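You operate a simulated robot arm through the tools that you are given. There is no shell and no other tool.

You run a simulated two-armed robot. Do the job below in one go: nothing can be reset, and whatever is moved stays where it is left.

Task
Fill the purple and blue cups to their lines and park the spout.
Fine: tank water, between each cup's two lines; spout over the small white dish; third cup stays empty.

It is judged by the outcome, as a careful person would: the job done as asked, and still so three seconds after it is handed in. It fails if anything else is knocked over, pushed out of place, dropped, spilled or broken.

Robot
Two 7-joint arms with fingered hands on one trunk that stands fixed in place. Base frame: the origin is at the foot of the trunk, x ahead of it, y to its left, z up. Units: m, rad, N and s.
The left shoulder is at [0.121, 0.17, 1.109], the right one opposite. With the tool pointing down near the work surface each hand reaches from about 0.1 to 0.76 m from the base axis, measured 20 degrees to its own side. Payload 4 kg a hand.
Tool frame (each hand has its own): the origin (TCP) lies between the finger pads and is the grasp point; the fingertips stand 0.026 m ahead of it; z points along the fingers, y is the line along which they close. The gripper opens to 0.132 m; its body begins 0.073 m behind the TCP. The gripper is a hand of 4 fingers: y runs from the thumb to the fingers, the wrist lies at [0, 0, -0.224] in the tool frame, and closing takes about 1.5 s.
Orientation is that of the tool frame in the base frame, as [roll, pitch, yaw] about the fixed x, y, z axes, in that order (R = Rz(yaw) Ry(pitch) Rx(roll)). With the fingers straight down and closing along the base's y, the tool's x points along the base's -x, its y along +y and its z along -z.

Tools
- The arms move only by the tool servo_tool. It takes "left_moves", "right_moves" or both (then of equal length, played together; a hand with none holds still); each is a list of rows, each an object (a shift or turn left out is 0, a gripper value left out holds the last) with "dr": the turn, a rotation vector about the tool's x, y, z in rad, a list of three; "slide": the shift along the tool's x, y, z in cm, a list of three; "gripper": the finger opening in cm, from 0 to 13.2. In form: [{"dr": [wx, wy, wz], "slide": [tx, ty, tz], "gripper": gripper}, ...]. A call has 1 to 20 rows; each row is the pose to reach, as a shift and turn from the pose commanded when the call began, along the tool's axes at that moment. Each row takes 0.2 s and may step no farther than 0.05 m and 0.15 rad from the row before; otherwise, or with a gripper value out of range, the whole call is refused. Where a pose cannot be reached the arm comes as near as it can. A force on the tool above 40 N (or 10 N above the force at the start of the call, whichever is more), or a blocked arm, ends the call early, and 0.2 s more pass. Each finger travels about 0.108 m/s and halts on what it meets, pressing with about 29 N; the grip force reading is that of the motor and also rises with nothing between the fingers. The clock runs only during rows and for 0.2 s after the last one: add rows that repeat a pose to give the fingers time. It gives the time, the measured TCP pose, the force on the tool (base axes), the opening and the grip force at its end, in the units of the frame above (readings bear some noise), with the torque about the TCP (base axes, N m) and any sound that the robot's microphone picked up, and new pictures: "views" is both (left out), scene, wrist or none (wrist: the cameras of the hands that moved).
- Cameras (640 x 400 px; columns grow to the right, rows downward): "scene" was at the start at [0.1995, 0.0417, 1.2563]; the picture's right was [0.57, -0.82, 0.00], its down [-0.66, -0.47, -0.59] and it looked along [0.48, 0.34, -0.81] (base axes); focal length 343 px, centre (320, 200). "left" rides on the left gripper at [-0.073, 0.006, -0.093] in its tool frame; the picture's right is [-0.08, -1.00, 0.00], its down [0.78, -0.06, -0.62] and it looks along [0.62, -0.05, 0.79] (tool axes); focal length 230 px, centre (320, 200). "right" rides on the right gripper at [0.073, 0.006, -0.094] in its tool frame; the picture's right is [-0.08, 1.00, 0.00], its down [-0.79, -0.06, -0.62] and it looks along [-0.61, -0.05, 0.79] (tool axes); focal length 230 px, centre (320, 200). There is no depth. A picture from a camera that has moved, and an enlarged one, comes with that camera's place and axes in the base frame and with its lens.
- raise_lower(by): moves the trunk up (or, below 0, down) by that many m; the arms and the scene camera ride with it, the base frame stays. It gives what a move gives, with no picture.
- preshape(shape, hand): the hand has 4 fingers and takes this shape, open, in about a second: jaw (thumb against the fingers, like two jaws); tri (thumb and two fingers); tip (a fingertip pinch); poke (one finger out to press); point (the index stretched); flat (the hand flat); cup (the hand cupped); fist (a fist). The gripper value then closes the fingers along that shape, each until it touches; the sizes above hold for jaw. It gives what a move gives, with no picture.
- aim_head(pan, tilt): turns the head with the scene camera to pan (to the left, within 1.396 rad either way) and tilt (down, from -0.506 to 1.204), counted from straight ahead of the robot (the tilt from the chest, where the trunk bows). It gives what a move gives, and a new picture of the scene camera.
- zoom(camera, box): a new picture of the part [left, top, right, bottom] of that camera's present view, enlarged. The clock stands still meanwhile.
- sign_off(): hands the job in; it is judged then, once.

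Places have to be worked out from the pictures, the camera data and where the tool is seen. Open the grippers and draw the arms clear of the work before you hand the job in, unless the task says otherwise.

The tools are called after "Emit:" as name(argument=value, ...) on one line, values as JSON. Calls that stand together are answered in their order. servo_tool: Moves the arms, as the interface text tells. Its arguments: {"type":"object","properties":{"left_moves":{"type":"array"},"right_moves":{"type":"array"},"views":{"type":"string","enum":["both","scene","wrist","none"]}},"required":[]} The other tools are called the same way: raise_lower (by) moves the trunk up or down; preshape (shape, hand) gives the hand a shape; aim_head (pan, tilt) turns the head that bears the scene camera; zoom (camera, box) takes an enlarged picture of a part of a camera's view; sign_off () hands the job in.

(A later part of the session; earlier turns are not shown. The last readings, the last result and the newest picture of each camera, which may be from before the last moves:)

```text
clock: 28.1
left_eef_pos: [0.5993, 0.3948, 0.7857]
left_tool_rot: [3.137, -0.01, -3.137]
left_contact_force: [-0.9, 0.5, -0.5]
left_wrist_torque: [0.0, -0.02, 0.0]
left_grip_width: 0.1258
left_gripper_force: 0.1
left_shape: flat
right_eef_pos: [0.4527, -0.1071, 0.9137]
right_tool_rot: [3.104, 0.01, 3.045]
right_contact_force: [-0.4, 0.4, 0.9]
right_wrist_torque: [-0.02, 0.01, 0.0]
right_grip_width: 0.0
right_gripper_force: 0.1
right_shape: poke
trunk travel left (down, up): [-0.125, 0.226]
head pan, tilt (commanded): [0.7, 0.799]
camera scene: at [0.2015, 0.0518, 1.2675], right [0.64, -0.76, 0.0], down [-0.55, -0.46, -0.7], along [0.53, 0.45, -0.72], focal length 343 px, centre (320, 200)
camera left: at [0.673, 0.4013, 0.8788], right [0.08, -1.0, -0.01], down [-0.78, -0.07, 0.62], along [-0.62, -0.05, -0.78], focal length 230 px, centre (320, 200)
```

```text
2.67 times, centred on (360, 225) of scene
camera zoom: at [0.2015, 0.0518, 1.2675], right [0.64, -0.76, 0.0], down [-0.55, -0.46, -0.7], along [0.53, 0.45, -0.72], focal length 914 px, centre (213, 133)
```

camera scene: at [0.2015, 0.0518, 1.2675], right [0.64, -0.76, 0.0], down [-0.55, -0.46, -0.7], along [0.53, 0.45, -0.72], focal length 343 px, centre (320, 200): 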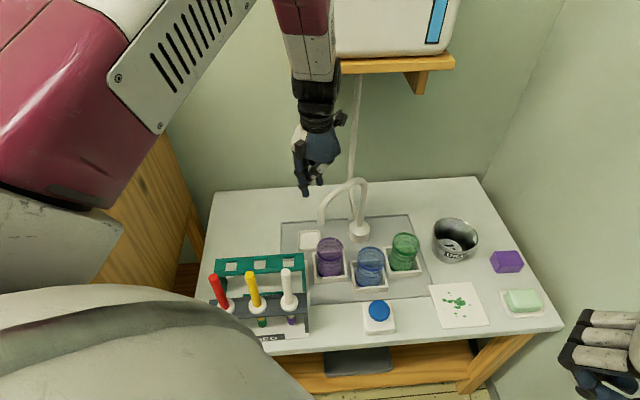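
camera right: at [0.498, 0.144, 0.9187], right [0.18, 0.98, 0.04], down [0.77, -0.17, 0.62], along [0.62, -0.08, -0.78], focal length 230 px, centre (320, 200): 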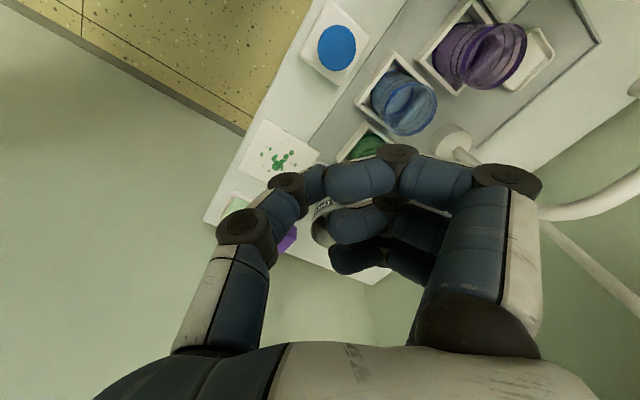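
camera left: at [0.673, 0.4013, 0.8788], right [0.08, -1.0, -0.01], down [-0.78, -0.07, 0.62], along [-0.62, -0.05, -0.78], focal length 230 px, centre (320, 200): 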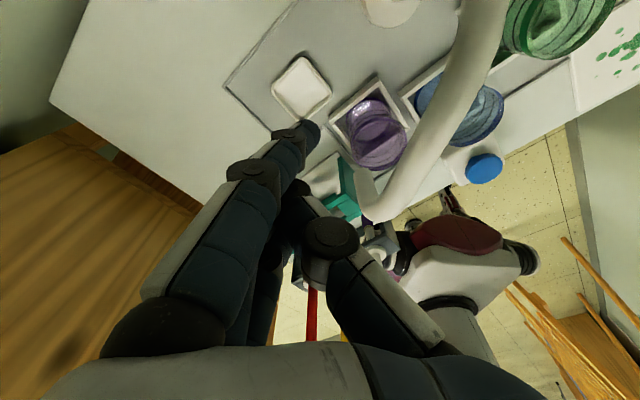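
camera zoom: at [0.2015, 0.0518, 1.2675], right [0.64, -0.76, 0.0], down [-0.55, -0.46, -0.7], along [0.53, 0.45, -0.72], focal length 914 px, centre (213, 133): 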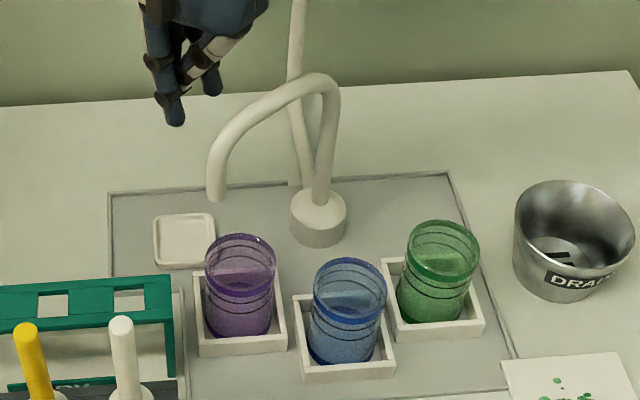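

The upright pose was reached exactly. I push along -y by 5 cm to bring the spout over the purple cup and check.

Emit:
servo_tool(left_moves=[{"slide": [0, -1, 0]}, {"slide": [0, -2, 0]}, {"slide": [0, -2.7, 0]}, {"slide": [0, -3.4, 0]}, {"slide": [0, -4.1, 0]}, {"slide": [0, -4.6, 0]}, {"slide": [0, -5.0, 0]}, {"slide": [0, -5.0, 0]}], views="both")

Emit:
zoom(camera="scene", box=[280, 150, 440, 300])

```text
clock: 29.9
left_eef_pos: [0.5995, 0.3448, 0.7869]
left_tool_rot: [3.133, -0.008, -3.136]
left_contact_force: [-0.8, 0.0, -0.1]
left_wrist_torque: [-0.02, 0.0, -0.02]
left_grip_width: 0.1264
left_gripper_force: 0.1
left_shape: flat
right_eef_pos: [0.4531, -0.106, 0.9134]
right_tool_rot: [3.104, 0.008, 3.044]
right_contact_force: [0.2, -0.2, -0.1]
right_wrist_torque: [-0.04, 0.0, -0.02]
right_grip_width: 0.0
right_gripper_force: 0.0
right_shape: poke
trunk travel left (down, up): [-0.125, 0.226]
head pan, tilt (commanded): [0.7, 0.799]
camera scene: at [0.2014, 0.0518, 1.2676], right [0.64, -0.76, 0.0], down [-0.55, -0.46, -0.7], along [0.53, 0.45, -0.72], focal length 343 px, centre (320, 200)
camera left: at [0.674, 0.3496, 0.879], right [0.08, -1.0, -0.01], down [-0.78, -0.07, 0.62], along [-0.62, -0.05, -0.78], focal length 230 px, centre (320, 200)
```

scene: 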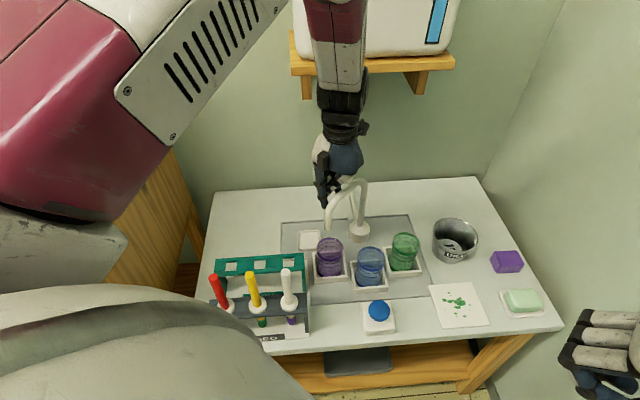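
left: 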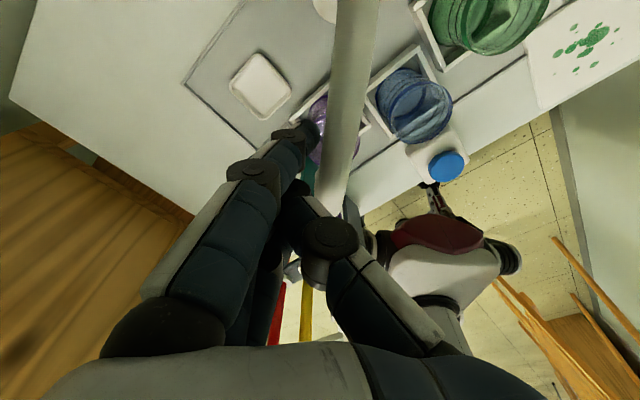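

```text
2.67 times, centred on (360, 225) of scene
camera zoom: at [0.2014, 0.0518, 1.2676], right [0.64, -0.76, 0.0], down [-0.55, -0.46, -0.7], along [0.53, 0.45, -0.72], focal length 914 px, centre (213, 133)
```

zoom: 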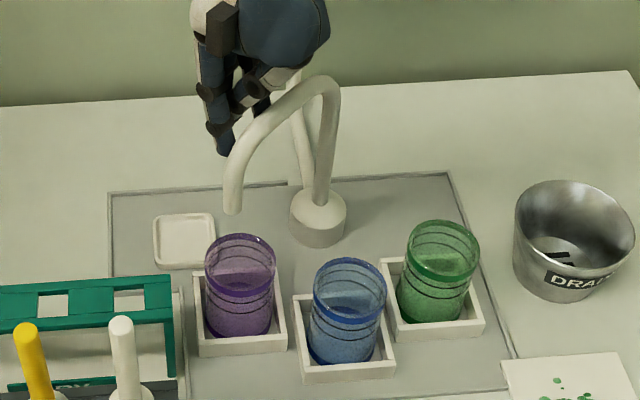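

The outlet is at about (0.569, 0.342), roughly 1 cm short of the purple cup's centre (0.568, 0.331). I push 1 cm further.

Emit:
servo_tool(left_moves=[{"slide": [0, -0.4, 0]}, {"slide": [0, -0.8, 0]}, {"slide": [0, -1.1, 0]}, {"slide": [0, -1.1, 0]}], views="both")

Emit:
zoom(camera="scene", box=[280, 150, 440, 300])

```text
clock: 30.9
left_eef_pos: [0.6012, 0.3352, 0.7866]
left_tool_rot: [3.132, -0.01, -3.135]
left_contact_force: [0.0, 0.2, 0.4]
left_wrist_torque: [-0.01, -0.02, 0.02]
left_grip_width: 0.1262
left_gripper_force: 0.1
left_shape: flat
right_eef_pos: [0.4524, -0.1061, 0.9138]
right_tool_rot: [3.103, 0.008, 3.044]
right_contact_force: [-0.2, -0.8, -0.4]
right_wrist_torque: [-0.05, 0.0, -0.02]
right_grip_width: 0.0
right_gripper_force: 0.0
right_shape: poke
trunk travel left (down, up): [-0.125, 0.226]
head pan, tilt (commanded): [0.7, 0.799]
camera scene: at [0.2015, 0.0519, 1.2676], right [0.64, -0.76, 0.0], down [-0.55, -0.46, -0.7], along [0.53, 0.45, -0.72], focal length 343 px, centre (320, 200)
camera left: at [0.6742, 0.3393, 0.8783], right [0.08, -1.0, -0.01], down [-0.78, -0.07, 0.62], along [-0.62, -0.05, -0.78], focal length 230 px, centre (320, 200)
```

scene: 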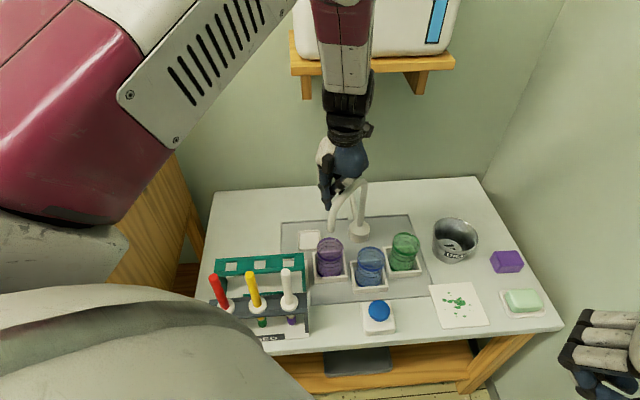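
left: 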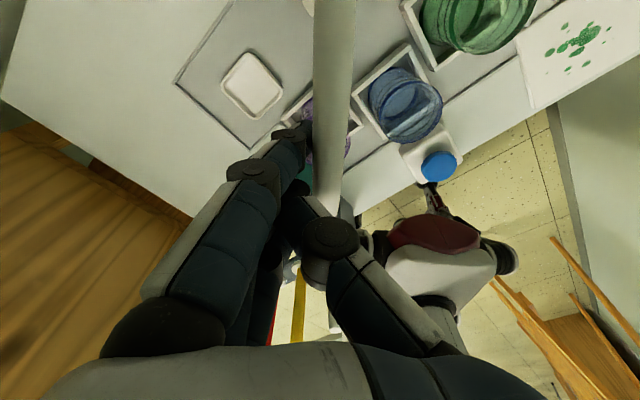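

```text
2.67 times, centred on (360, 225) of scene
camera zoom: at [0.2015, 0.0519, 1.2676], right [0.64, -0.76, 0.0], down [-0.55, -0.46, -0.7], along [0.53, 0.45, -0.72], focal length 914 px, centre (213, 133)
```

zoom: 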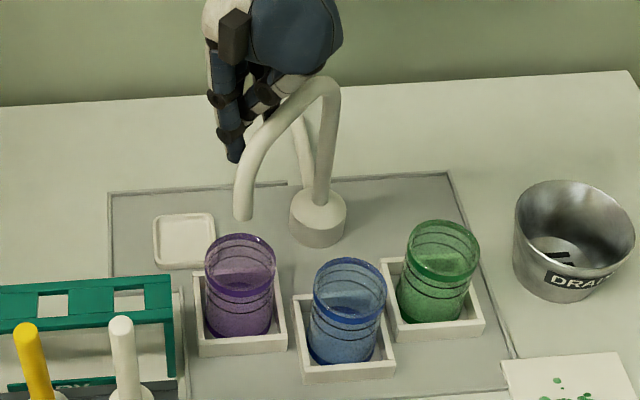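

The outlet now projects right onto the purple cup's centre at about (0.568, 0.330). I back the hand away from the pipe (+y), then go up and over in front of the cups to hover above the button.

Emit:
servo_tool(left_moves=[{"slide": [0, 1.5, 0]}, {"slide": [0, 3.5, 0]}, {"slide": [1, 5, -2]}, {"slide": [3, 5.5, -5]}, {"slide": [5.5, 5, -8]}, {"slide": [8, 3.5, -11]}, {"slide": [9.5, 0, -12.5]}, {"slide": [10, -4, -12.5]}, {"slide": [9.5, -8, -12]}, {"slide": [9, -12, -11]}, {"slide": [8, -15, -10]}, {"slide": [7.5, -16.7, -9]}, {"slide": [7.5, -16.7, -9]}], views="both")

Emit:
preshape(hand="left", shape="poke")

Emit:
zoom(camera="scene", box=[230, 120, 450, 300])

Emit:
zoom(camera="left", box=[0, 0, 640, 400])

```text
clock: 33.7
left_eef_pos: [0.5282, 0.1715, 0.8769]
left_tool_rot: [-3.069, -0.025, -3.075]
left_contact_force: [0.0, 0.4, -0.1]
left_wrist_torque: [-0.01, 0.0, -0.02]
left_grip_width: 0.1259
left_gripper_force: 0.1
left_shape: flat
right_eef_pos: [0.4523, -0.1064, 0.9133]
right_tool_rot: [3.103, 0.009, 3.044]
right_contact_force: [0.2, -0.1, 0.4]
right_wrist_torque: [-0.02, 0.0, -0.01]
right_grip_width: 0.0001
right_gripper_force: 0.2
right_shape: poke
trunk travel left (down, up): [-0.125, 0.226]
head pan, tilt (commanded): [0.7, 0.799]
camera scene: at [0.2014, 0.0444, 1.2606], right [0.58, -0.81, 0.0], down [-0.63, -0.45, -0.63], along [0.51, 0.37, -0.78], focal length 343 px, centre (320, 200)
camera left: at [0.6035, 0.1888, 0.9682], right [0.14, -0.99, 0.07], down [-0.77, -0.07, 0.64], along [-0.63, -0.15, -0.77], focal length 230 px, centre (320, 200)
```

scene: 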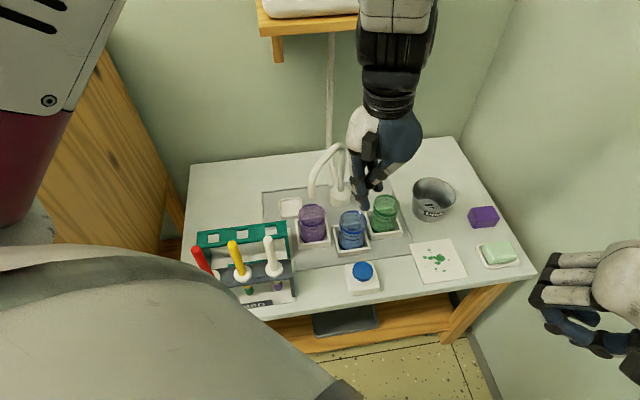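
left: 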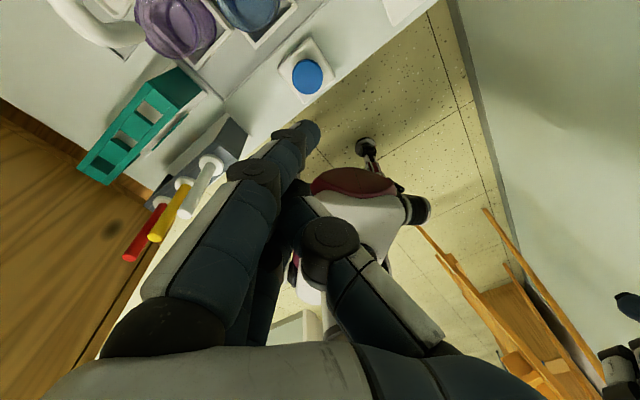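

```text
clock: 34.6
left_eef_pos: [0.5303, 0.1715, 0.8768]
left_tool_rot: [-3.069, -0.026, -3.079]
left_contact_force: [0.6, 0.3, -1.0]
left_wrist_torque: [0.01, 0.01, -0.01]
left_grip_width: 0.0004
left_gripper_force: 0.0
left_shape: poke
right_eef_pos: [0.4518, -0.1066, 0.9127]
right_tool_rot: [3.102, 0.007, 3.044]
right_contact_force: [0.1, 0.1, 0.0]
right_wrist_torque: [-0.01, 0.01, -0.05]
right_grip_width: 0.0
right_gripper_force: 0.1
right_shape: poke
trunk travel left (down, up): [-0.125, 0.226]
head pan, tilt (commanded): [0.7, 0.799]
```

```text
2.22 times, centred on (340, 210) of scene
camera zoom: at [0.2022, 0.0445, 1.2613], right [0.58, -0.81, 0.0], down [-0.63, -0.45, -0.64], along [0.52, 0.37, -0.77], focal length 762 px, centre (276, 178)
```

zoom: 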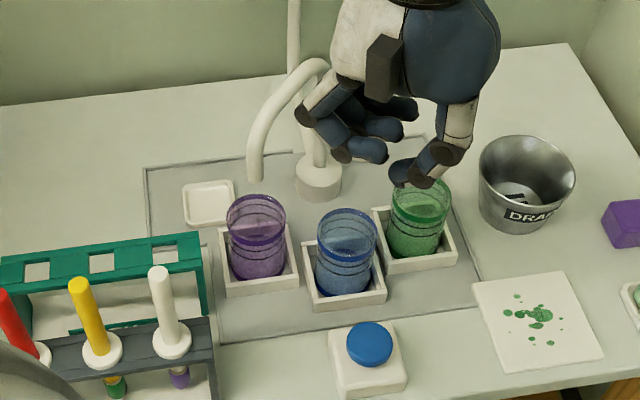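

```text
1.00 times, centred on (320, 200) of left (not enlarged: the box is as wide or as high as the picture)
camera zoom: at [0.6035, 0.1884, 0.9677], right [0.14, -0.99, 0.07], down [-0.77, -0.07, 0.64], along [-0.63, -0.14, -0.77], focal length 230 px, centre (320, 200)
```

zoom: 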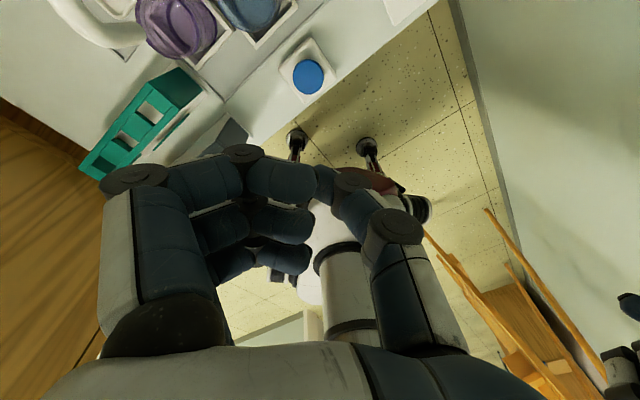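

The hand is over the button area, though the upper arm seems to press on the head a bit (camera shifted). I lower the hand to about 4 cm above the button and check alignment and view.

Emit:
servo_tool(left_moves=[{"slide": [0, 0, 3]}, {"slide": [0, 0, 7]}, {"slide": [0, 0, 11]}, {"slide": [0, 0, 15]}, {"slide": [0, 0, 18.5]}, {"slide": [0, 0, 18.5]}], views="both")

Emit:
zoom(camera="scene", box=[230, 120, 450, 300])

```text
clock: 36.0
left_eef_pos: [0.5244, 0.1686, 0.6911]
left_tool_rot: [3.132, -0.009, -3.136]
left_contact_force: [-0.4, 0.1, 0.2]
left_wrist_torque: [0.01, -0.02, 0.03]
left_grip_width: 0.0
left_gripper_force: 0.0
left_shape: poke
right_eef_pos: [0.4519, -0.1074, 0.9138]
right_tool_rot: [3.105, 0.01, 3.044]
right_contact_force: [-0.6, 0.4, 0.1]
right_wrist_torque: [0.01, -0.01, 0.03]
right_grip_width: 0.0
right_gripper_force: 0.1
right_shape: poke
trunk travel left (down, up): [-0.125, 0.226]
head pan, tilt (commanded): [0.7, 0.799]
camera scene: at [0.2011, 0.0517, 1.2678], right [0.64, -0.76, 0.0], down [-0.55, -0.46, -0.7], along [0.53, 0.45, -0.72], focal length 343 px, centre (320, 200)
camera left: at [0.5973, 0.1723, 0.7839], right [0.08, -1.0, -0.01], down [-0.78, -0.07, 0.62], along [-0.62, -0.04, -0.78], focal length 230 px, centre (320, 200)
```

scene: 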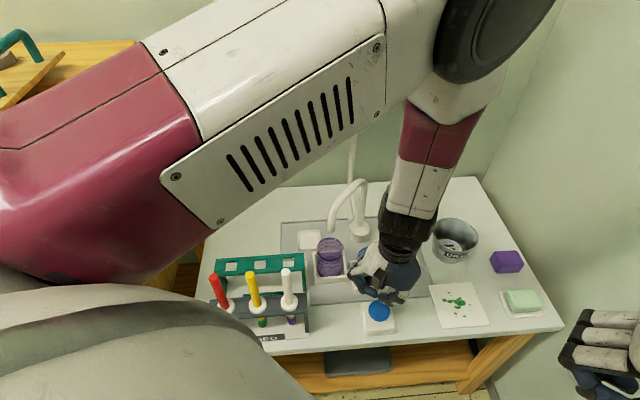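
left: 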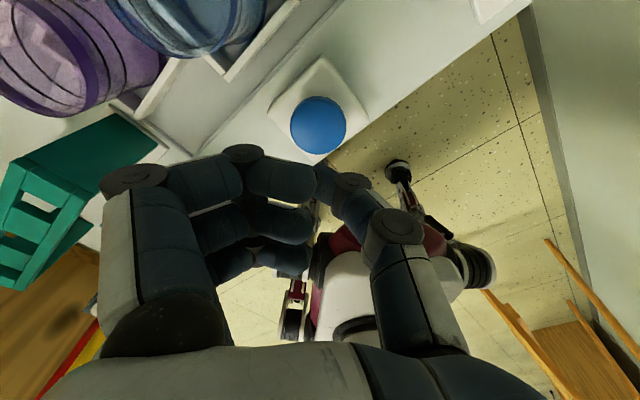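

```text
2.22 times, centred on (340, 210) of scene
camera zoom: at [0.2011, 0.0517, 1.2678], right [0.64, -0.76, 0.0], down [-0.55, -0.46, -0.7], along [0.53, 0.45, -0.72], focal length 762 px, centre (276, 178)
```

zoom: 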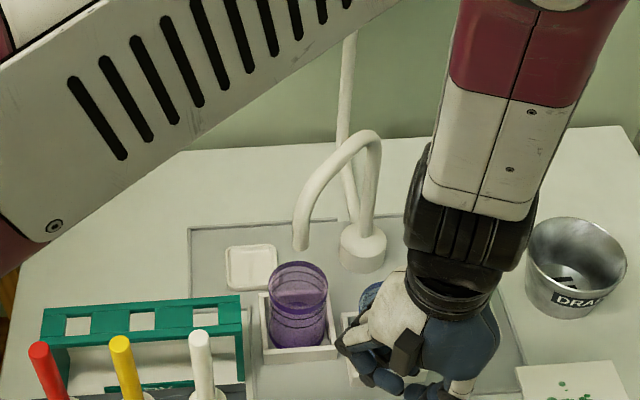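

The hand is centred over the button at (0.524, 0.169, 0.691), and the purple cup with the outlet above it is visible. I lower 3.5 cm to just above the button.

Emit:
servo_tool(left_moves=[{"slide": [0, 0, 1.2]}, {"slide": [0, 0, 2.4]}, {"slide": [0, 0, 3.3]}, {"slide": [0, 0, 3.3]}], views="both")

Emit:
zoom(camera="scene", box=[290, 200, 450, 320])

```text
clock: 37.0
left_eef_pos: [0.5254, 0.1685, 0.6574]
left_tool_rot: [3.136, -0.006, -3.136]
left_contact_force: [0.6, -0.8, -0.3]
left_wrist_torque: [0.03, 0.0, 0.0]
left_grip_width: 0.0001
left_gripper_force: 0.0
left_shape: poke
right_eef_pos: [0.4527, -0.1055, 0.9129]
right_tool_rot: [3.104, 0.008, 3.043]
right_contact_force: [0.4, -1.1, 0.9]
right_wrist_torque: [-0.01, 0.02, 0.02]
right_grip_width: 0.0
right_gripper_force: 0.1
right_shape: poke
trunk travel left (down, up): [-0.125, 0.226]
head pan, tilt (commanded): [0.7, 0.799]
camera scene: at [0.2013, 0.0518, 1.2676], right [0.64, -0.76, 0.0], down [-0.55, -0.46, -0.7], along [0.53, 0.45, -0.72], focal length 343 px, centre (320, 200)
camera left: at [0.5976, 0.1734, 0.7511], right [0.08, -1.0, -0.01], down [-0.78, -0.07, 0.62], along [-0.62, -0.05, -0.78], focal length 230 px, centre (320, 200)
```

scene: 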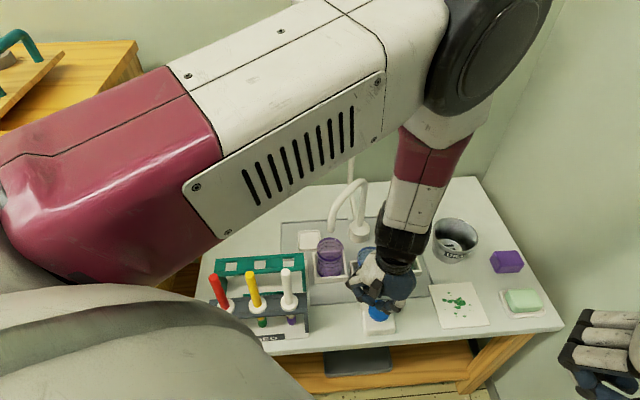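
left: 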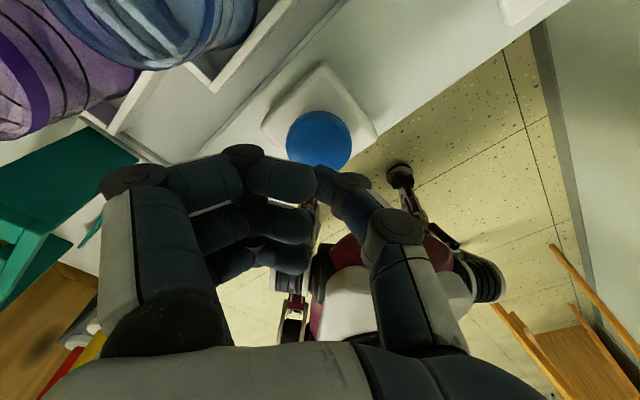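

```text
3.33 times, centred on (370, 260) of scene
camera zoom: at [0.2013, 0.0518, 1.2676], right [0.64, -0.76, 0.0], down [-0.55, -0.46, -0.7], along [0.53, 0.45, -0.72], focal length 1143 px, centre (153, 0)
```

zoom: 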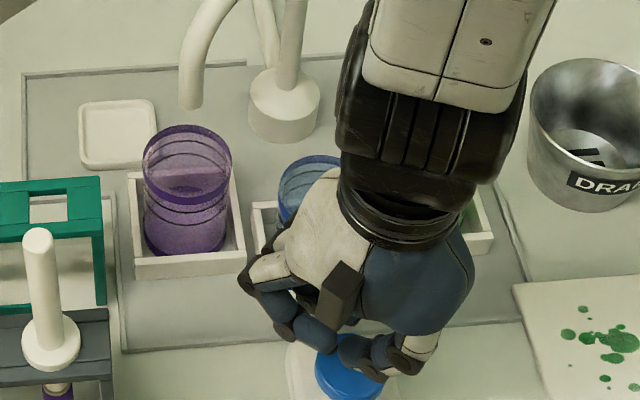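

The wrist and scene views agree on the button top at about (0.531, 0.170, 0.60), slightly lower and further ahead than thought. I shift 6 mm forward and lower to z≈0.638.

Emit:
servo_tool(left_moves=[{"slide": [-0.6, 0.1, 0.5]}, {"slide": [-0.6, 0.1, 1.2]}, {"slide": [-0.6, 0.1, 1.9]}, {"slide": [-0.6, 0.1, 1.9]}], views="wrist")

Emit:
zoom(camera="scene", box=[290, 200, 450, 320])

```text
clock: 38.0
left_eef_pos: [0.5315, 0.1692, 0.6369]
left_tool_rot: [3.135, -0.008, -3.136]
left_contact_force: [-0.3, 1.1, 2.2]
left_wrist_torque: [0.0, 0.03, -0.02]
left_grip_width: 0.0
left_gripper_force: 0.1
left_shape: poke
right_eef_pos: [0.4512, -0.1073, 0.9134]
right_tool_rot: [3.103, 0.01, 3.044]
right_contact_force: [1.0, 0.2, -0.4]
right_wrist_torque: [-0.03, 0.02, 0.0]
right_grip_width: 0.0
right_gripper_force: 0.3
right_shape: poke
trunk travel left (down, up): [-0.125, 0.226]
head pan, tilt (commanded): [0.7, 0.799]
camera left: at [0.6046, 0.1747, 0.7316], right [0.08, -1.0, -0.01], down [-0.78, -0.07, 0.62], along [-0.62, -0.05, -0.78], focal length 230 px, centre (320, 200)
```

left: 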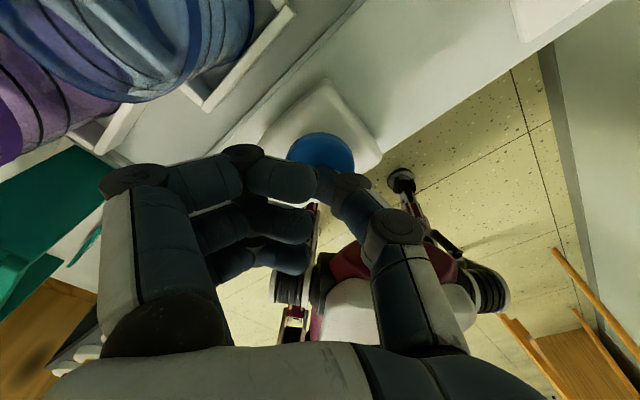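

```text
3.33 times, centred on (370, 260) of scene
camera zoom: at [0.2012, 0.0518, 1.2677], right [0.64, -0.76, 0.0], down [-0.55, -0.46, -0.7], along [0.53, 0.45, -0.72], focal length 1143 px, centre (153, 0)
```

zoom: 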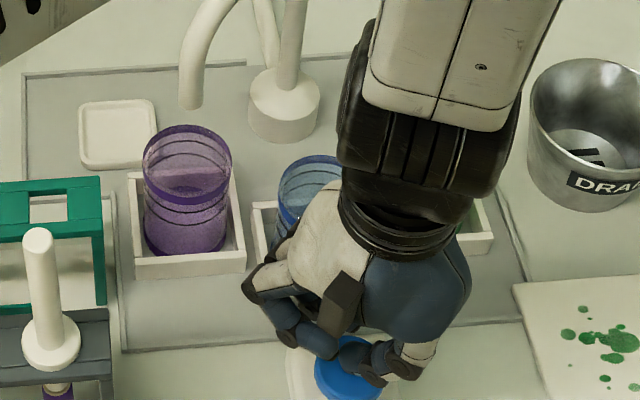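

There's a first hint of contact (about 2 N). I make a short trial press of 8 mm and lift again, watching the spout and purple cup.

Emit:
servo_tool(left_moves=[{"slide": [0, 0, 0.4]}, {"slide": [0, 0, 0.8]}, {"slide": [0, 0, 0]}, {"slide": [0, 0, -0.5]}], views="scene")

Emit:
zoom(camera="scene", box=[290, 180, 390, 280])

```text
clock: 39.0
left_eef_pos: [0.5298, 0.1667, 0.6425]
left_tool_rot: [3.137, -0.011, -3.135]
left_contact_force: [-1.0, 0.1, 1.4]
left_wrist_torque: [0.02, 0.01, -0.03]
left_grip_width: 0.0
left_gripper_force: 0.1
left_shape: poke
right_eef_pos: [0.4527, -0.1074, 0.9138]
right_tool_rot: [3.103, 0.007, 3.046]
right_contact_force: [-0.3, 1.3, -0.7]
right_wrist_torque: [0.0, 0.0, -0.02]
right_grip_width: 0.0
right_gripper_force: 0.1
right_shape: poke
trunk travel left (down, up): [-0.125, 0.226]
head pan, tilt (commanded): [0.7, 0.799]
heard: click
camera scene: at [0.2016, 0.0519, 1.2675], right [0.64, -0.76, 0.0], down [-0.55, -0.46, -0.7], along [0.53, 0.45, -0.72], focal length 343 px, centre (320, 200)
```

scene: 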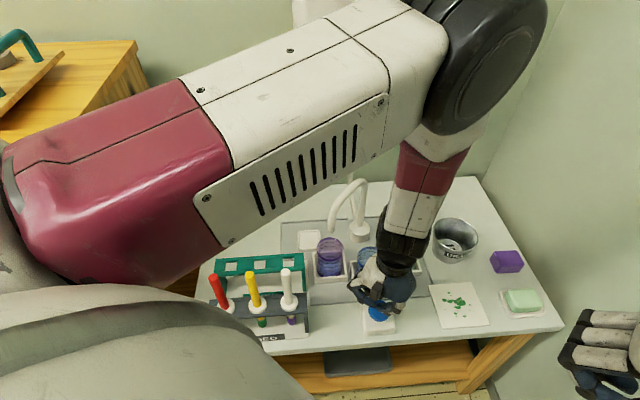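

```text
4.00 times, centred on (340, 230) of scene
camera zoom: at [0.2016, 0.0519, 1.2675], right [0.64, -0.76, 0.0], down [-0.55, -0.46, -0.7], along [0.53, 0.45, -0.72], focal length 1371 px, centre (240, 80)
```

zoom: 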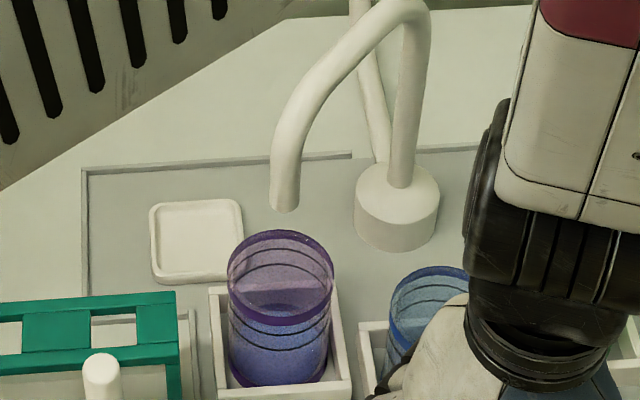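

A click, and the purple cup now shows some bluish water; no stream is visible now. I zoom in to judge the level against the lines.

Emit:
zoom(camera="scene", box=[310, 225, 350, 285])

Emit:
servo_tool(left_moves=[{"slide": [0, 0, 0]}, {"slide": [0, 0, 0]}], views="none")

Emit:
zoom(camera="scene", box=[305, 190, 355, 280])

```text
6.67 times, centred on (330, 255) of scene
camera zoom: at [0.2016, 0.0519, 1.2675], right [0.64, -0.76, 0.0], down [-0.55, -0.46, -0.7], along [0.53, 0.45, -0.72], focal length 2285 px, centre (253, -167)
```

zoom: 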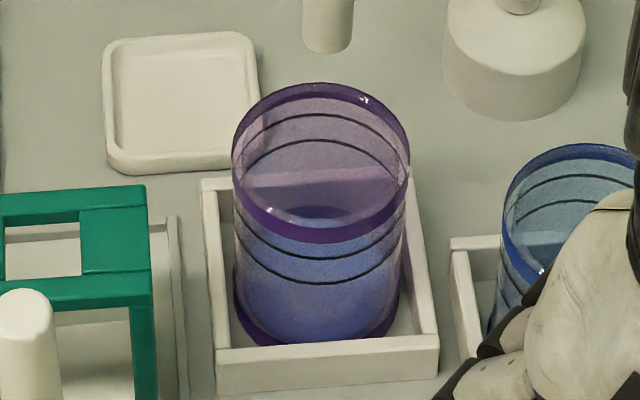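

```text
clock: 39.6
left_eef_pos: [0.529, 0.1673, 0.6442]
left_tool_rot: [3.136, -0.011, -3.135]
left_contact_force: [-0.3, -0.3, -0.1]
left_wrist_torque: [-0.01, 0.0, 0.0]
left_grip_width: 0.0
left_gripper_force: 0.0
left_shape: poke
right_eef_pos: [0.4527, -0.1063, 0.9142]
right_tool_rot: [3.103, 0.009, 3.043]
right_contact_force: [-0.2, 0.3, -1.0]
right_wrist_torque: [0.02, 0.03, 0.03]
right_grip_width: 0.0
right_gripper_force: 0.1
right_shape: poke
trunk travel left (down, up): [-0.125, 0.226]
head pan, tilt (commanded): [0.7, 0.799]
```

```text
4.44 times, centred on (330, 235) of scene
camera zoom: at [0.2014, 0.0519, 1.2676], right [0.64, -0.76, 0.0], down [-0.55, -0.46, -0.7], along [0.53, 0.45, -0.72], focal length 1523 px, centre (276, 44)
```

zoom: 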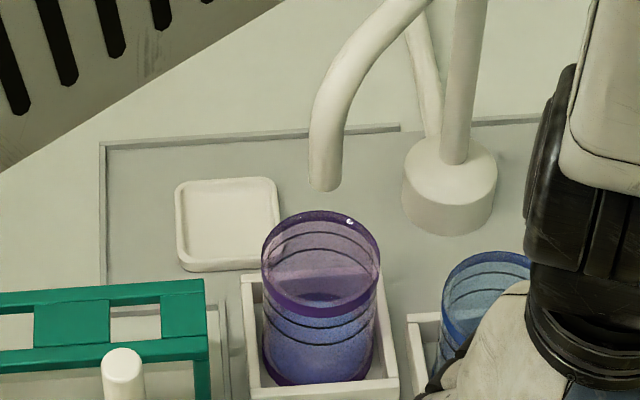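

No stream is running now, so water flows only on the press. I zoom deeper into the cup to find the water surface.

Emit:
zoom(camera="scene", box=[314, 232, 346, 280])

Emit:
zoom(camera="left", box=[0, 0, 300, 200])

```text
8.33 times, centred on (330, 256) of scene
camera zoom: at [0.2014, 0.0519, 1.2676], right [0.64, -0.76, 0.0], down [-0.55, -0.46, -0.7], along [0.53, 0.45, -0.72], focal length 2856 px, centre (237, -267)
```

zoom: 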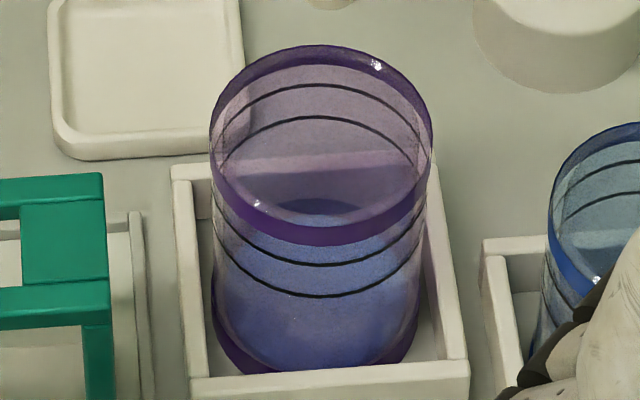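

```text
2.00 times, centred on (150, 100) of left
camera zoom: at [0.6039, 0.1734, 0.736], right [0.08, -1.0, -0.01], down [-0.78, -0.07, 0.62], along [-0.62, -0.05, -0.78], focal length 460 px, centre (660, 400)
```

zoom: 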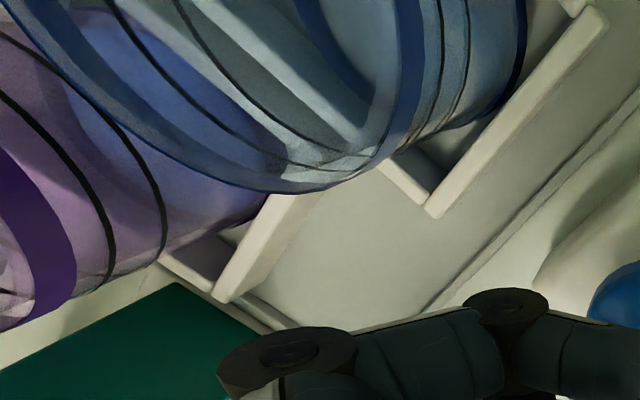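

The water so far is only a thin layer; the two fill lines sit about 3.5 and 5.1 cm above the cup's bottom (cup about 7 cm high). I press again holding about 1 s to measure the fill rate.

Emit:
servo_tool(left_moves=[{"slide": [0, 0, 0.8]}, {"slide": [0, 0, 1.3]}, {"slide": [0, 0, 1.3]}, {"slide": [0, 0, 1.3]}, {"slide": [0, 0, 1.3]}, {"slide": [0, 0, 1.3]}, {"slide": [0, 0, 0.3]}, {"slide": [0, 0, 0]}], views="none")

Emit:
zoom(camera="scene", box=[305, 190, 355, 280])

Emit:
zoom(camera="scene", box=[314, 232, 346, 280])

```text
clock: 41.4
left_eef_pos: [0.5302, 0.169, 0.643]
left_tool_rot: [3.134, -0.011, -3.137]
left_contact_force: [0.2, -0.7, -1.0]
left_wrist_torque: [0.02, 0.03, 0.01]
left_grip_width: 0.0
left_gripper_force: 0.1
left_shape: poke
right_eef_pos: [0.4529, -0.1063, 0.9133]
right_tool_rot: [3.102, 0.009, 3.045]
right_contact_force: [0.3, 0.6, -0.4]
right_wrist_torque: [0.0, 0.01, 0.0]
right_grip_width: 0.0
right_gripper_force: 0.0
right_shape: poke
trunk travel left (down, up): [-0.125, 0.226]
head pan, tilt (commanded): [0.7, 0.799]
heard: click
```

```text
4.44 times, centred on (330, 235) of scene
camera zoom: at [0.2016, 0.0518, 1.2675], right [0.64, -0.76, 0.0], down [-0.55, -0.46, -0.7], along [0.53, 0.45, -0.72], focal length 1523 px, centre (276, 44)
```

zoom: 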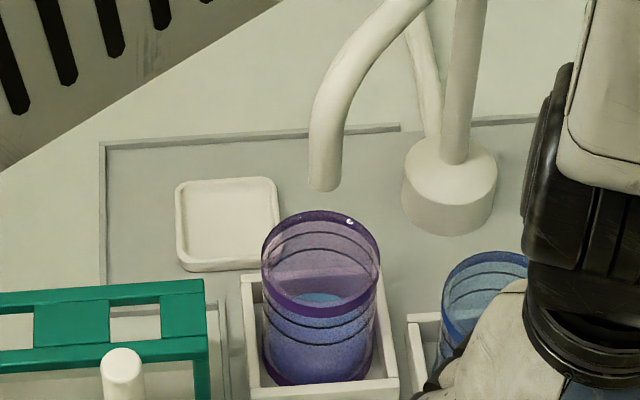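

```text
8.33 times, centred on (330, 256) of scene
camera zoom: at [0.2016, 0.0518, 1.2675], right [0.64, -0.76, 0.0], down [-0.55, -0.46, -0.7], along [0.53, 0.45, -0.72], focal length 2856 px, centre (237, -267)
```

zoom: 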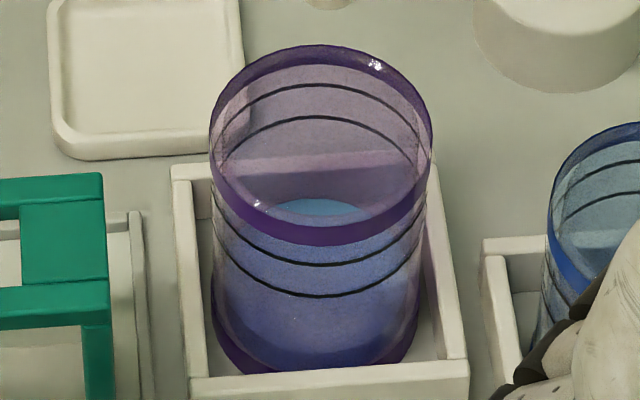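

I can't yet separate surface from bottom. I zoom even closer at the lower part of the purple cup.

Emit:
zoom(camera="scene", box=[320, 250, 342, 278])

Emit:
zoom(camera="left", box=[0, 0, 160, 120])

```text
14.29 times, centred on (331, 264) of scene
camera zoom: at [0.2016, 0.0518, 1.2675], right [0.64, -0.76, 0.0], down [-0.55, -0.46, -0.7], along [0.53, 0.45, -0.72], focal length 4897 px, centre (163, -714)
```

zoom: 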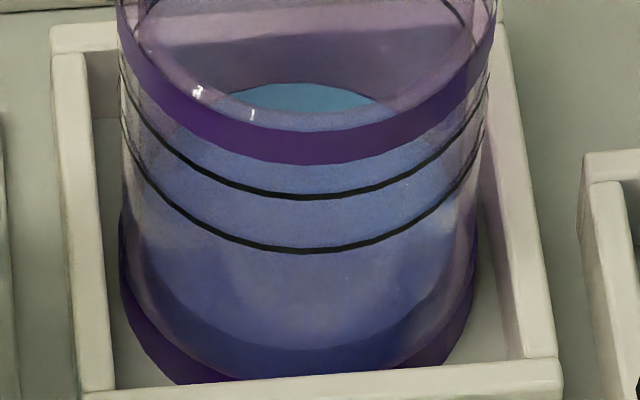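

```text
3.33 times, centred on (80, 60) of left
camera zoom: at [0.604, 0.1745, 0.7356], right [0.08, -1.0, -0.01], down [-0.78, -0.07, 0.62], along [-0.62, -0.05, -0.78], focal length 767 px, centre (1120, 667)
```

zoom: 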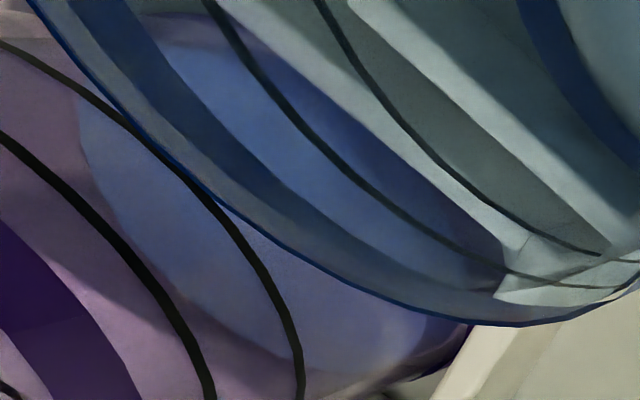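

The surface now seems to be at z≈0.573 with the cup bottom around 0.565, and it hardly rose between the two presses. I wait half a second and look again to see whether the level is changing over time.

Emit:
servo_tool(left_moves=[{"slide": [0, 0, -0.5]}, {"slide": [0, 0, -1]}, {"slide": [0, 0, -1]}, {"slide": [0, 0, -1]}], views="none")

Emit:
zoom(camera="scene", box=[320, 250, 342, 278])

Emit:
zoom(camera="scene", box=[345, 280, 415, 330])

```text
clock: 42.4
left_eef_pos: [0.5315, 0.1697, 0.6518]
left_tool_rot: [3.134, -0.008, -3.136]
left_contact_force: [0.3, -0.1, 0.1]
left_wrist_torque: [-0.03, -0.03, 0.0]
left_grip_width: 0.0
left_gripper_force: 0.0
left_shape: poke
right_eef_pos: [0.4522, -0.1058, 0.9139]
right_tool_rot: [3.104, 0.009, 3.043]
right_contact_force: [-0.2, -0.3, 0.1]
right_wrist_torque: [-0.04, 0.05, 0.01]
right_grip_width: 0.0002
right_gripper_force: 0.2
right_shape: poke
trunk travel left (down, up): [-0.125, 0.226]
head pan, tilt (commanded): [0.7, 0.799]
```

```text
14.29 times, centred on (331, 264) of scene
camera zoom: at [0.2014, 0.0519, 1.2676], right [0.64, -0.76, 0.0], down [-0.55, -0.46, -0.7], along [0.53, 0.45, -0.72], focal length 4897 px, centre (163, -714)
```

zoom: 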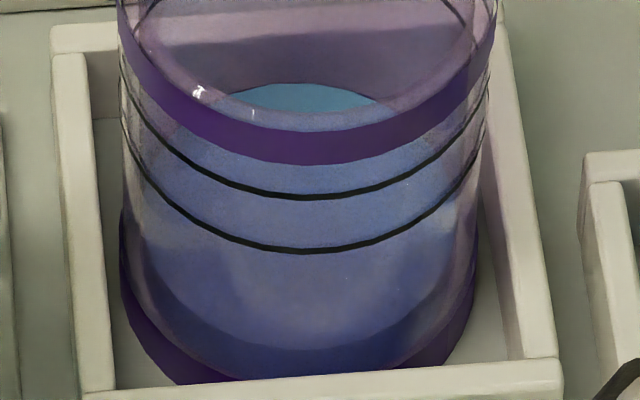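

```text
8.00 times, centred on (380, 305) of scene
camera zoom: at [0.2014, 0.0519, 1.2676], right [0.64, -0.76, 0.0], down [-0.55, -0.46, -0.7], along [0.53, 0.45, -0.72], focal length 2742 px, centre (-160, -640)
```

zoom: 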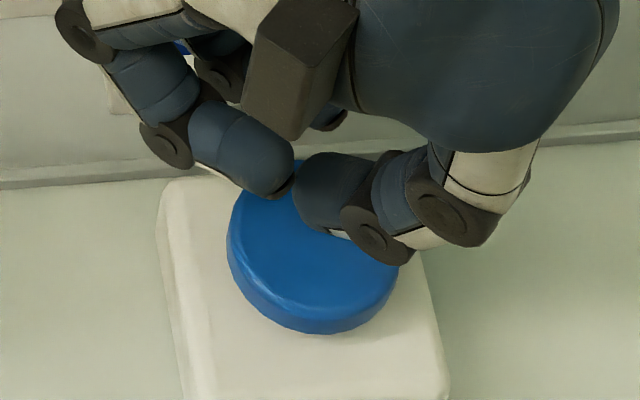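

The level is static with the button released. I press again and end the call while still pressed, so I can see if a stream is running during the press (the clock stands still while I look).

Emit:
servo_tool(left_moves=[{"slide": [0, 0, 1.0]}, {"slide": [0, 0, 1.8]}, {"slide": [0, 0, 2.3]}], views="none")

Emit:
zoom(camera="scene", box=[300, 190, 360, 280])

Emit:
zoom(camera="scene", box=[320, 250, 342, 278])

Emit:
zoom(camera="scene", box=[345, 280, 415, 330])

```text
clock: 43.2
left_eef_pos: [0.5315, 0.1681, 0.6307]
left_tool_rot: [3.134, -0.009, -3.136]
left_contact_force: [0.6, -0.3, 5.5]
left_wrist_torque: [0.01, 0.0, -0.02]
left_grip_width: 0.0
left_gripper_force: 0.1
left_shape: poke
right_eef_pos: [0.4522, -0.1071, 0.9135]
right_tool_rot: [3.103, 0.008, 3.044]
right_contact_force: [0.4, -0.7, -0.3]
right_wrist_torque: [0.0, -0.03, 0.02]
right_grip_width: 0.0
right_gripper_force: 0.0
right_shape: poke
trunk travel left (down, up): [-0.125, 0.226]
head pan, tilt (commanded): [0.7, 0.799]
heard: click
```

```text
4.44 times, centred on (330, 235) of scene
camera zoom: at [0.2009, 0.0517, 1.2678], right [0.64, -0.76, 0.0], down [-0.55, -0.46, -0.7], along [0.53, 0.45, -0.72], focal length 1523 px, centre (276, 44)
```

zoom: 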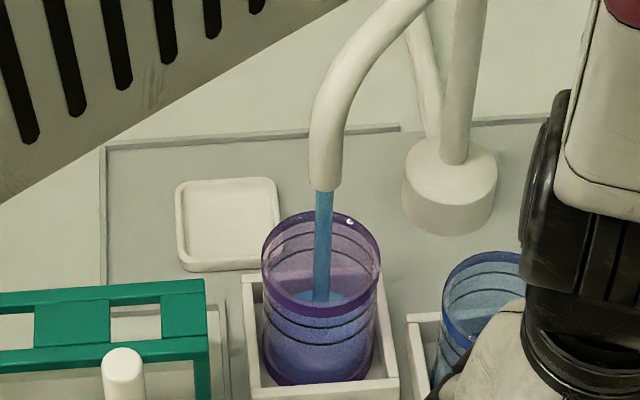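

```text
14.29 times, centred on (331, 264) of scene
camera zoom: at [0.2009, 0.0517, 1.2678], right [0.64, -0.76, 0.0], down [-0.55, -0.46, -0.7], along [0.53, 0.45, -0.72], focal length 4897 px, centre (163, -714)
```

zoom: 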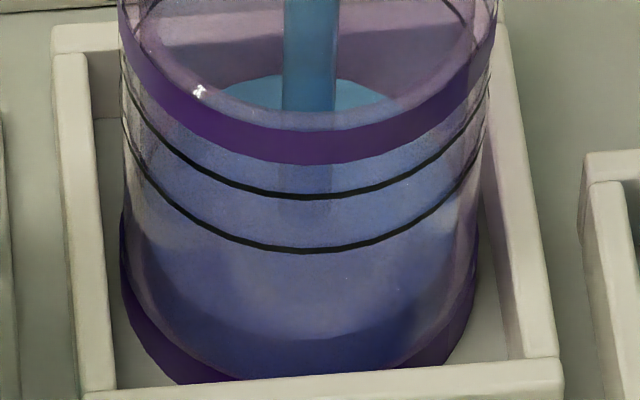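

```text
8.00 times, centred on (380, 305) of scene
camera zoom: at [0.2009, 0.0517, 1.2678], right [0.64, -0.76, 0.0], down [-0.55, -0.46, -0.7], along [0.53, 0.45, -0.72], focal length 2742 px, centre (-160, -640)
```

zoom: 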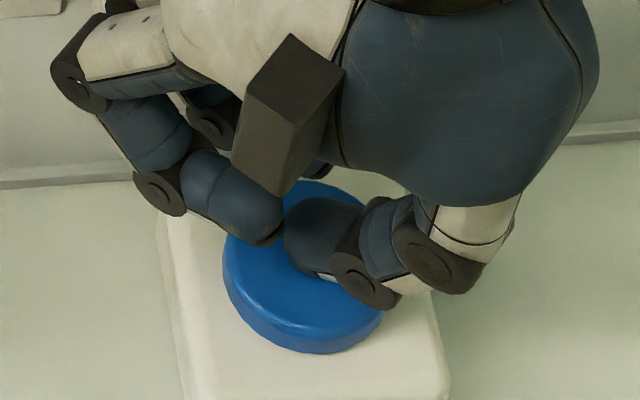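

With the button held, a stream runs straight into the purple cup, so it flows only while pressed, slowly. I hold the button for about 2 more seconds and check the level while still pressed.

Emit:
servo_tool(left_moves=[{"slide": [0, 0, 0]}, {"slide": [0, 0, 0]}, {"slide": [0, 0, 0]}, {"slide": [0, 0, 0]}, {"slide": [0, 0, 0]}, {"slide": [0, 0, 0]}, {"slide": [0, 0, 0]}, {"slide": [0, 0, 0]}], views="none")

Emit:
zoom(camera="scene", box=[300, 190, 360, 280])

Emit:
zoom(camera="scene", box=[320, 250, 342, 278])

```text
clock: 45.0
left_eef_pos: [0.5319, 0.1682, 0.6302]
left_tool_rot: [3.136, -0.011, -3.137]
left_contact_force: [1.5, 0.5, 7.6]
left_wrist_torque: [0.05, -0.09, -0.01]
left_grip_width: 0.0
left_gripper_force: 0.2
left_shape: poke
right_eef_pos: [0.4518, -0.1068, 0.9132]
right_tool_rot: [3.103, 0.009, 3.044]
right_contact_force: [0.4, 0.6, 0.6]
right_wrist_torque: [0.03, -0.02, 0.01]
right_grip_width: 0.0001
right_gripper_force: 0.0
right_shape: poke
trunk travel left (down, up): [-0.125, 0.226]
head pan, tilt (commanded): [0.7, 0.799]
```

```text
4.44 times, centred on (330, 235) of scene
camera zoom: at [0.201, 0.0517, 1.2677], right [0.64, -0.76, 0.0], down [-0.55, -0.46, -0.7], along [0.53, 0.45, -0.72], focal length 1523 px, centre (276, 44)
```

zoom: 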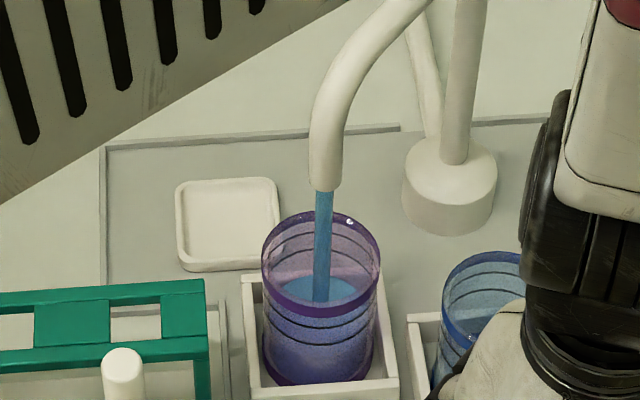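

```text
14.29 times, centred on (331, 264) of scene
camera zoom: at [0.201, 0.0517, 1.2677], right [0.64, -0.76, 0.0], down [-0.55, -0.46, -0.7], along [0.53, 0.45, -0.72], focal length 4897 px, centre (163, -714)
```

zoom: 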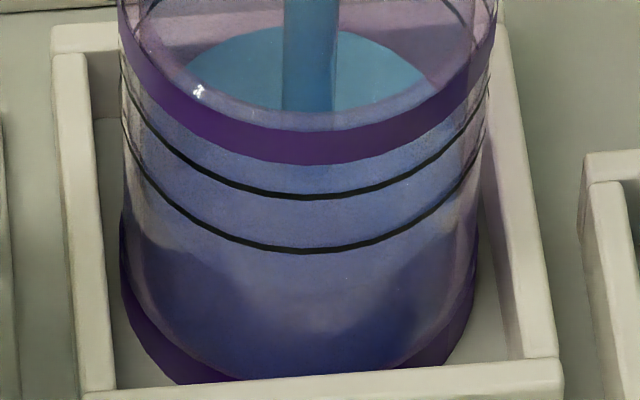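

Level is rising about 0.75 cm/s: the surface's back edge is at row 27 in this zoom, while the lower line's back is about row -56 and the upper about -110. I hold about 2.2 s more and recheck.

Emit:
servo_tool(left_moves=[{"slide": [0, 0, 0]}, {"slide": [0, 0, 0]}, {"slide": [0, 0, 0]}, {"slide": [0, 0, 0]}, {"slide": [0, 0, 0]}, {"slide": [0, 0, 0]}, {"slide": [0, 0, 0]}, {"slide": [0, 0, 0]}, {"slide": [0, 0, 0]}, {"slide": [0, 0, 0]}], views="none")

Emit:
zoom(camera="scene", box=[314, 232, 346, 280])

```text
clock: 47.2
left_eef_pos: [0.5312, 0.168, 0.6298]
left_tool_rot: [3.134, -0.008, -3.135]
left_contact_force: [3.0, 0.3, 7.4]
left_wrist_torque: [0.04, -0.11, 0.0]
left_grip_width: 0.0002
left_gripper_force: 0.1
left_shape: poke
right_eef_pos: [0.4519, -0.1056, 0.9138]
right_tool_rot: [3.102, 0.007, 3.043]
right_contact_force: [-0.7, 0.9, 0.5]
right_wrist_torque: [0.0, -0.02, 0.03]
right_grip_width: 0.0
right_gripper_force: 0.0
right_shape: poke
trunk travel left (down, up): [-0.125, 0.226]
head pan, tilt (commanded): [0.7, 0.799]
```

```text
8.33 times, centred on (330, 256) of scene
camera zoom: at [0.201, 0.0517, 1.2677], right [0.64, -0.76, 0.0], down [-0.55, -0.46, -0.7], along [0.53, 0.45, -0.72], focal length 2856 px, centre (237, -267)
```

zoom: 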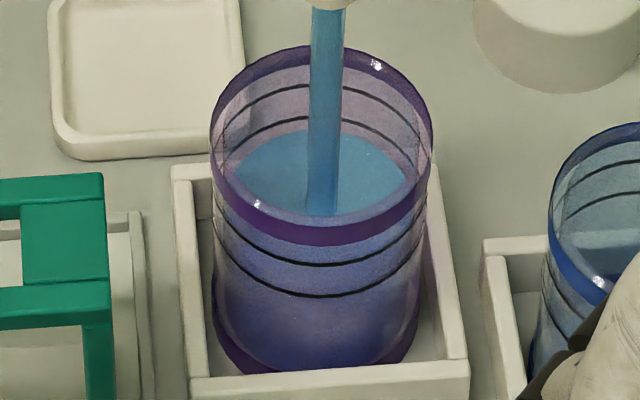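

Surface back edge is at row 131, lower line at 117, upper at 85; rate is about 15.5 rows/s. I hold 1.6 s more and release in the same call, aiming at mid-band (row ~102).

Emit:
servo_tool(left_moves=[{"slide": [0, 0, 0]}, {"slide": [0, 0, 0]}, {"slide": [0, 0, 0]}, {"slide": [0, 0, 0]}, {"slide": [0, 0, 0]}, {"slide": [0, 0, 0]}, {"slide": [0, 0, 0]}, {"slide": [0, 0, 0]}, {"slide": [0, 0, -2]}, {"slide": [0, 0, -3]}], views="none")

Emit:
zoom(camera="scene", box=[314, 232, 346, 280])

Emit:
zoom(camera="scene", box=[300, 190, 360, 280])

```text
clock: 49.4
left_eef_pos: [0.5295, 0.1659, 0.6585]
left_tool_rot: [3.135, -0.01, -3.137]
left_contact_force: [0.1, 0.8, -0.3]
left_wrist_torque: [0.0, 0.0, 0.02]
left_grip_width: 0.0
left_gripper_force: 0.0
left_shape: poke
right_eef_pos: [0.4528, -0.106, 0.9142]
right_tool_rot: [3.105, 0.008, 3.044]
right_contact_force: [0.4, 0.1, -0.5]
right_wrist_torque: [0.01, -0.01, 0.01]
right_grip_width: 0.0
right_gripper_force: 0.1
right_shape: poke
trunk travel left (down, up): [-0.125, 0.226]
head pan, tilt (commanded): [0.7, 0.799]
```

```text
8.33 times, centred on (330, 256) of scene
camera zoom: at [0.2015, 0.0519, 1.2675], right [0.64, -0.76, 0.0], down [-0.55, -0.46, -0.7], along [0.53, 0.45, -0.72], focal length 2856 px, centre (237, -267)
```

zoom: 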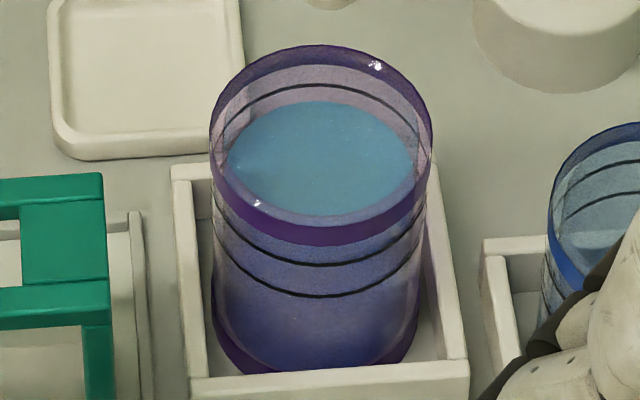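

```text
4.44 times, centred on (330, 235) of scene
camera zoom: at [0.2015, 0.0519, 1.2675], right [0.64, -0.76, 0.0], down [-0.55, -0.46, -0.7], along [0.53, 0.45, -0.72], focal length 1523 px, centre (276, 44)
```

zoom: 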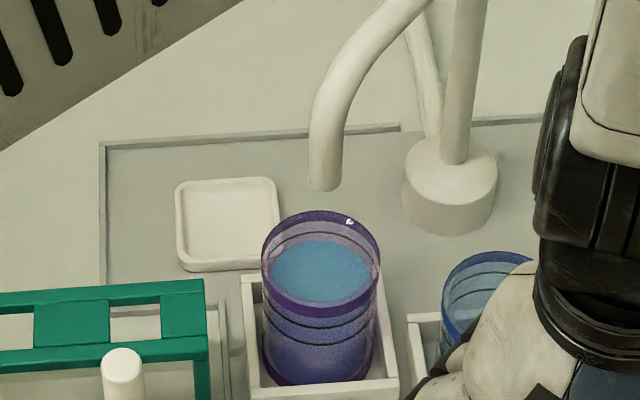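

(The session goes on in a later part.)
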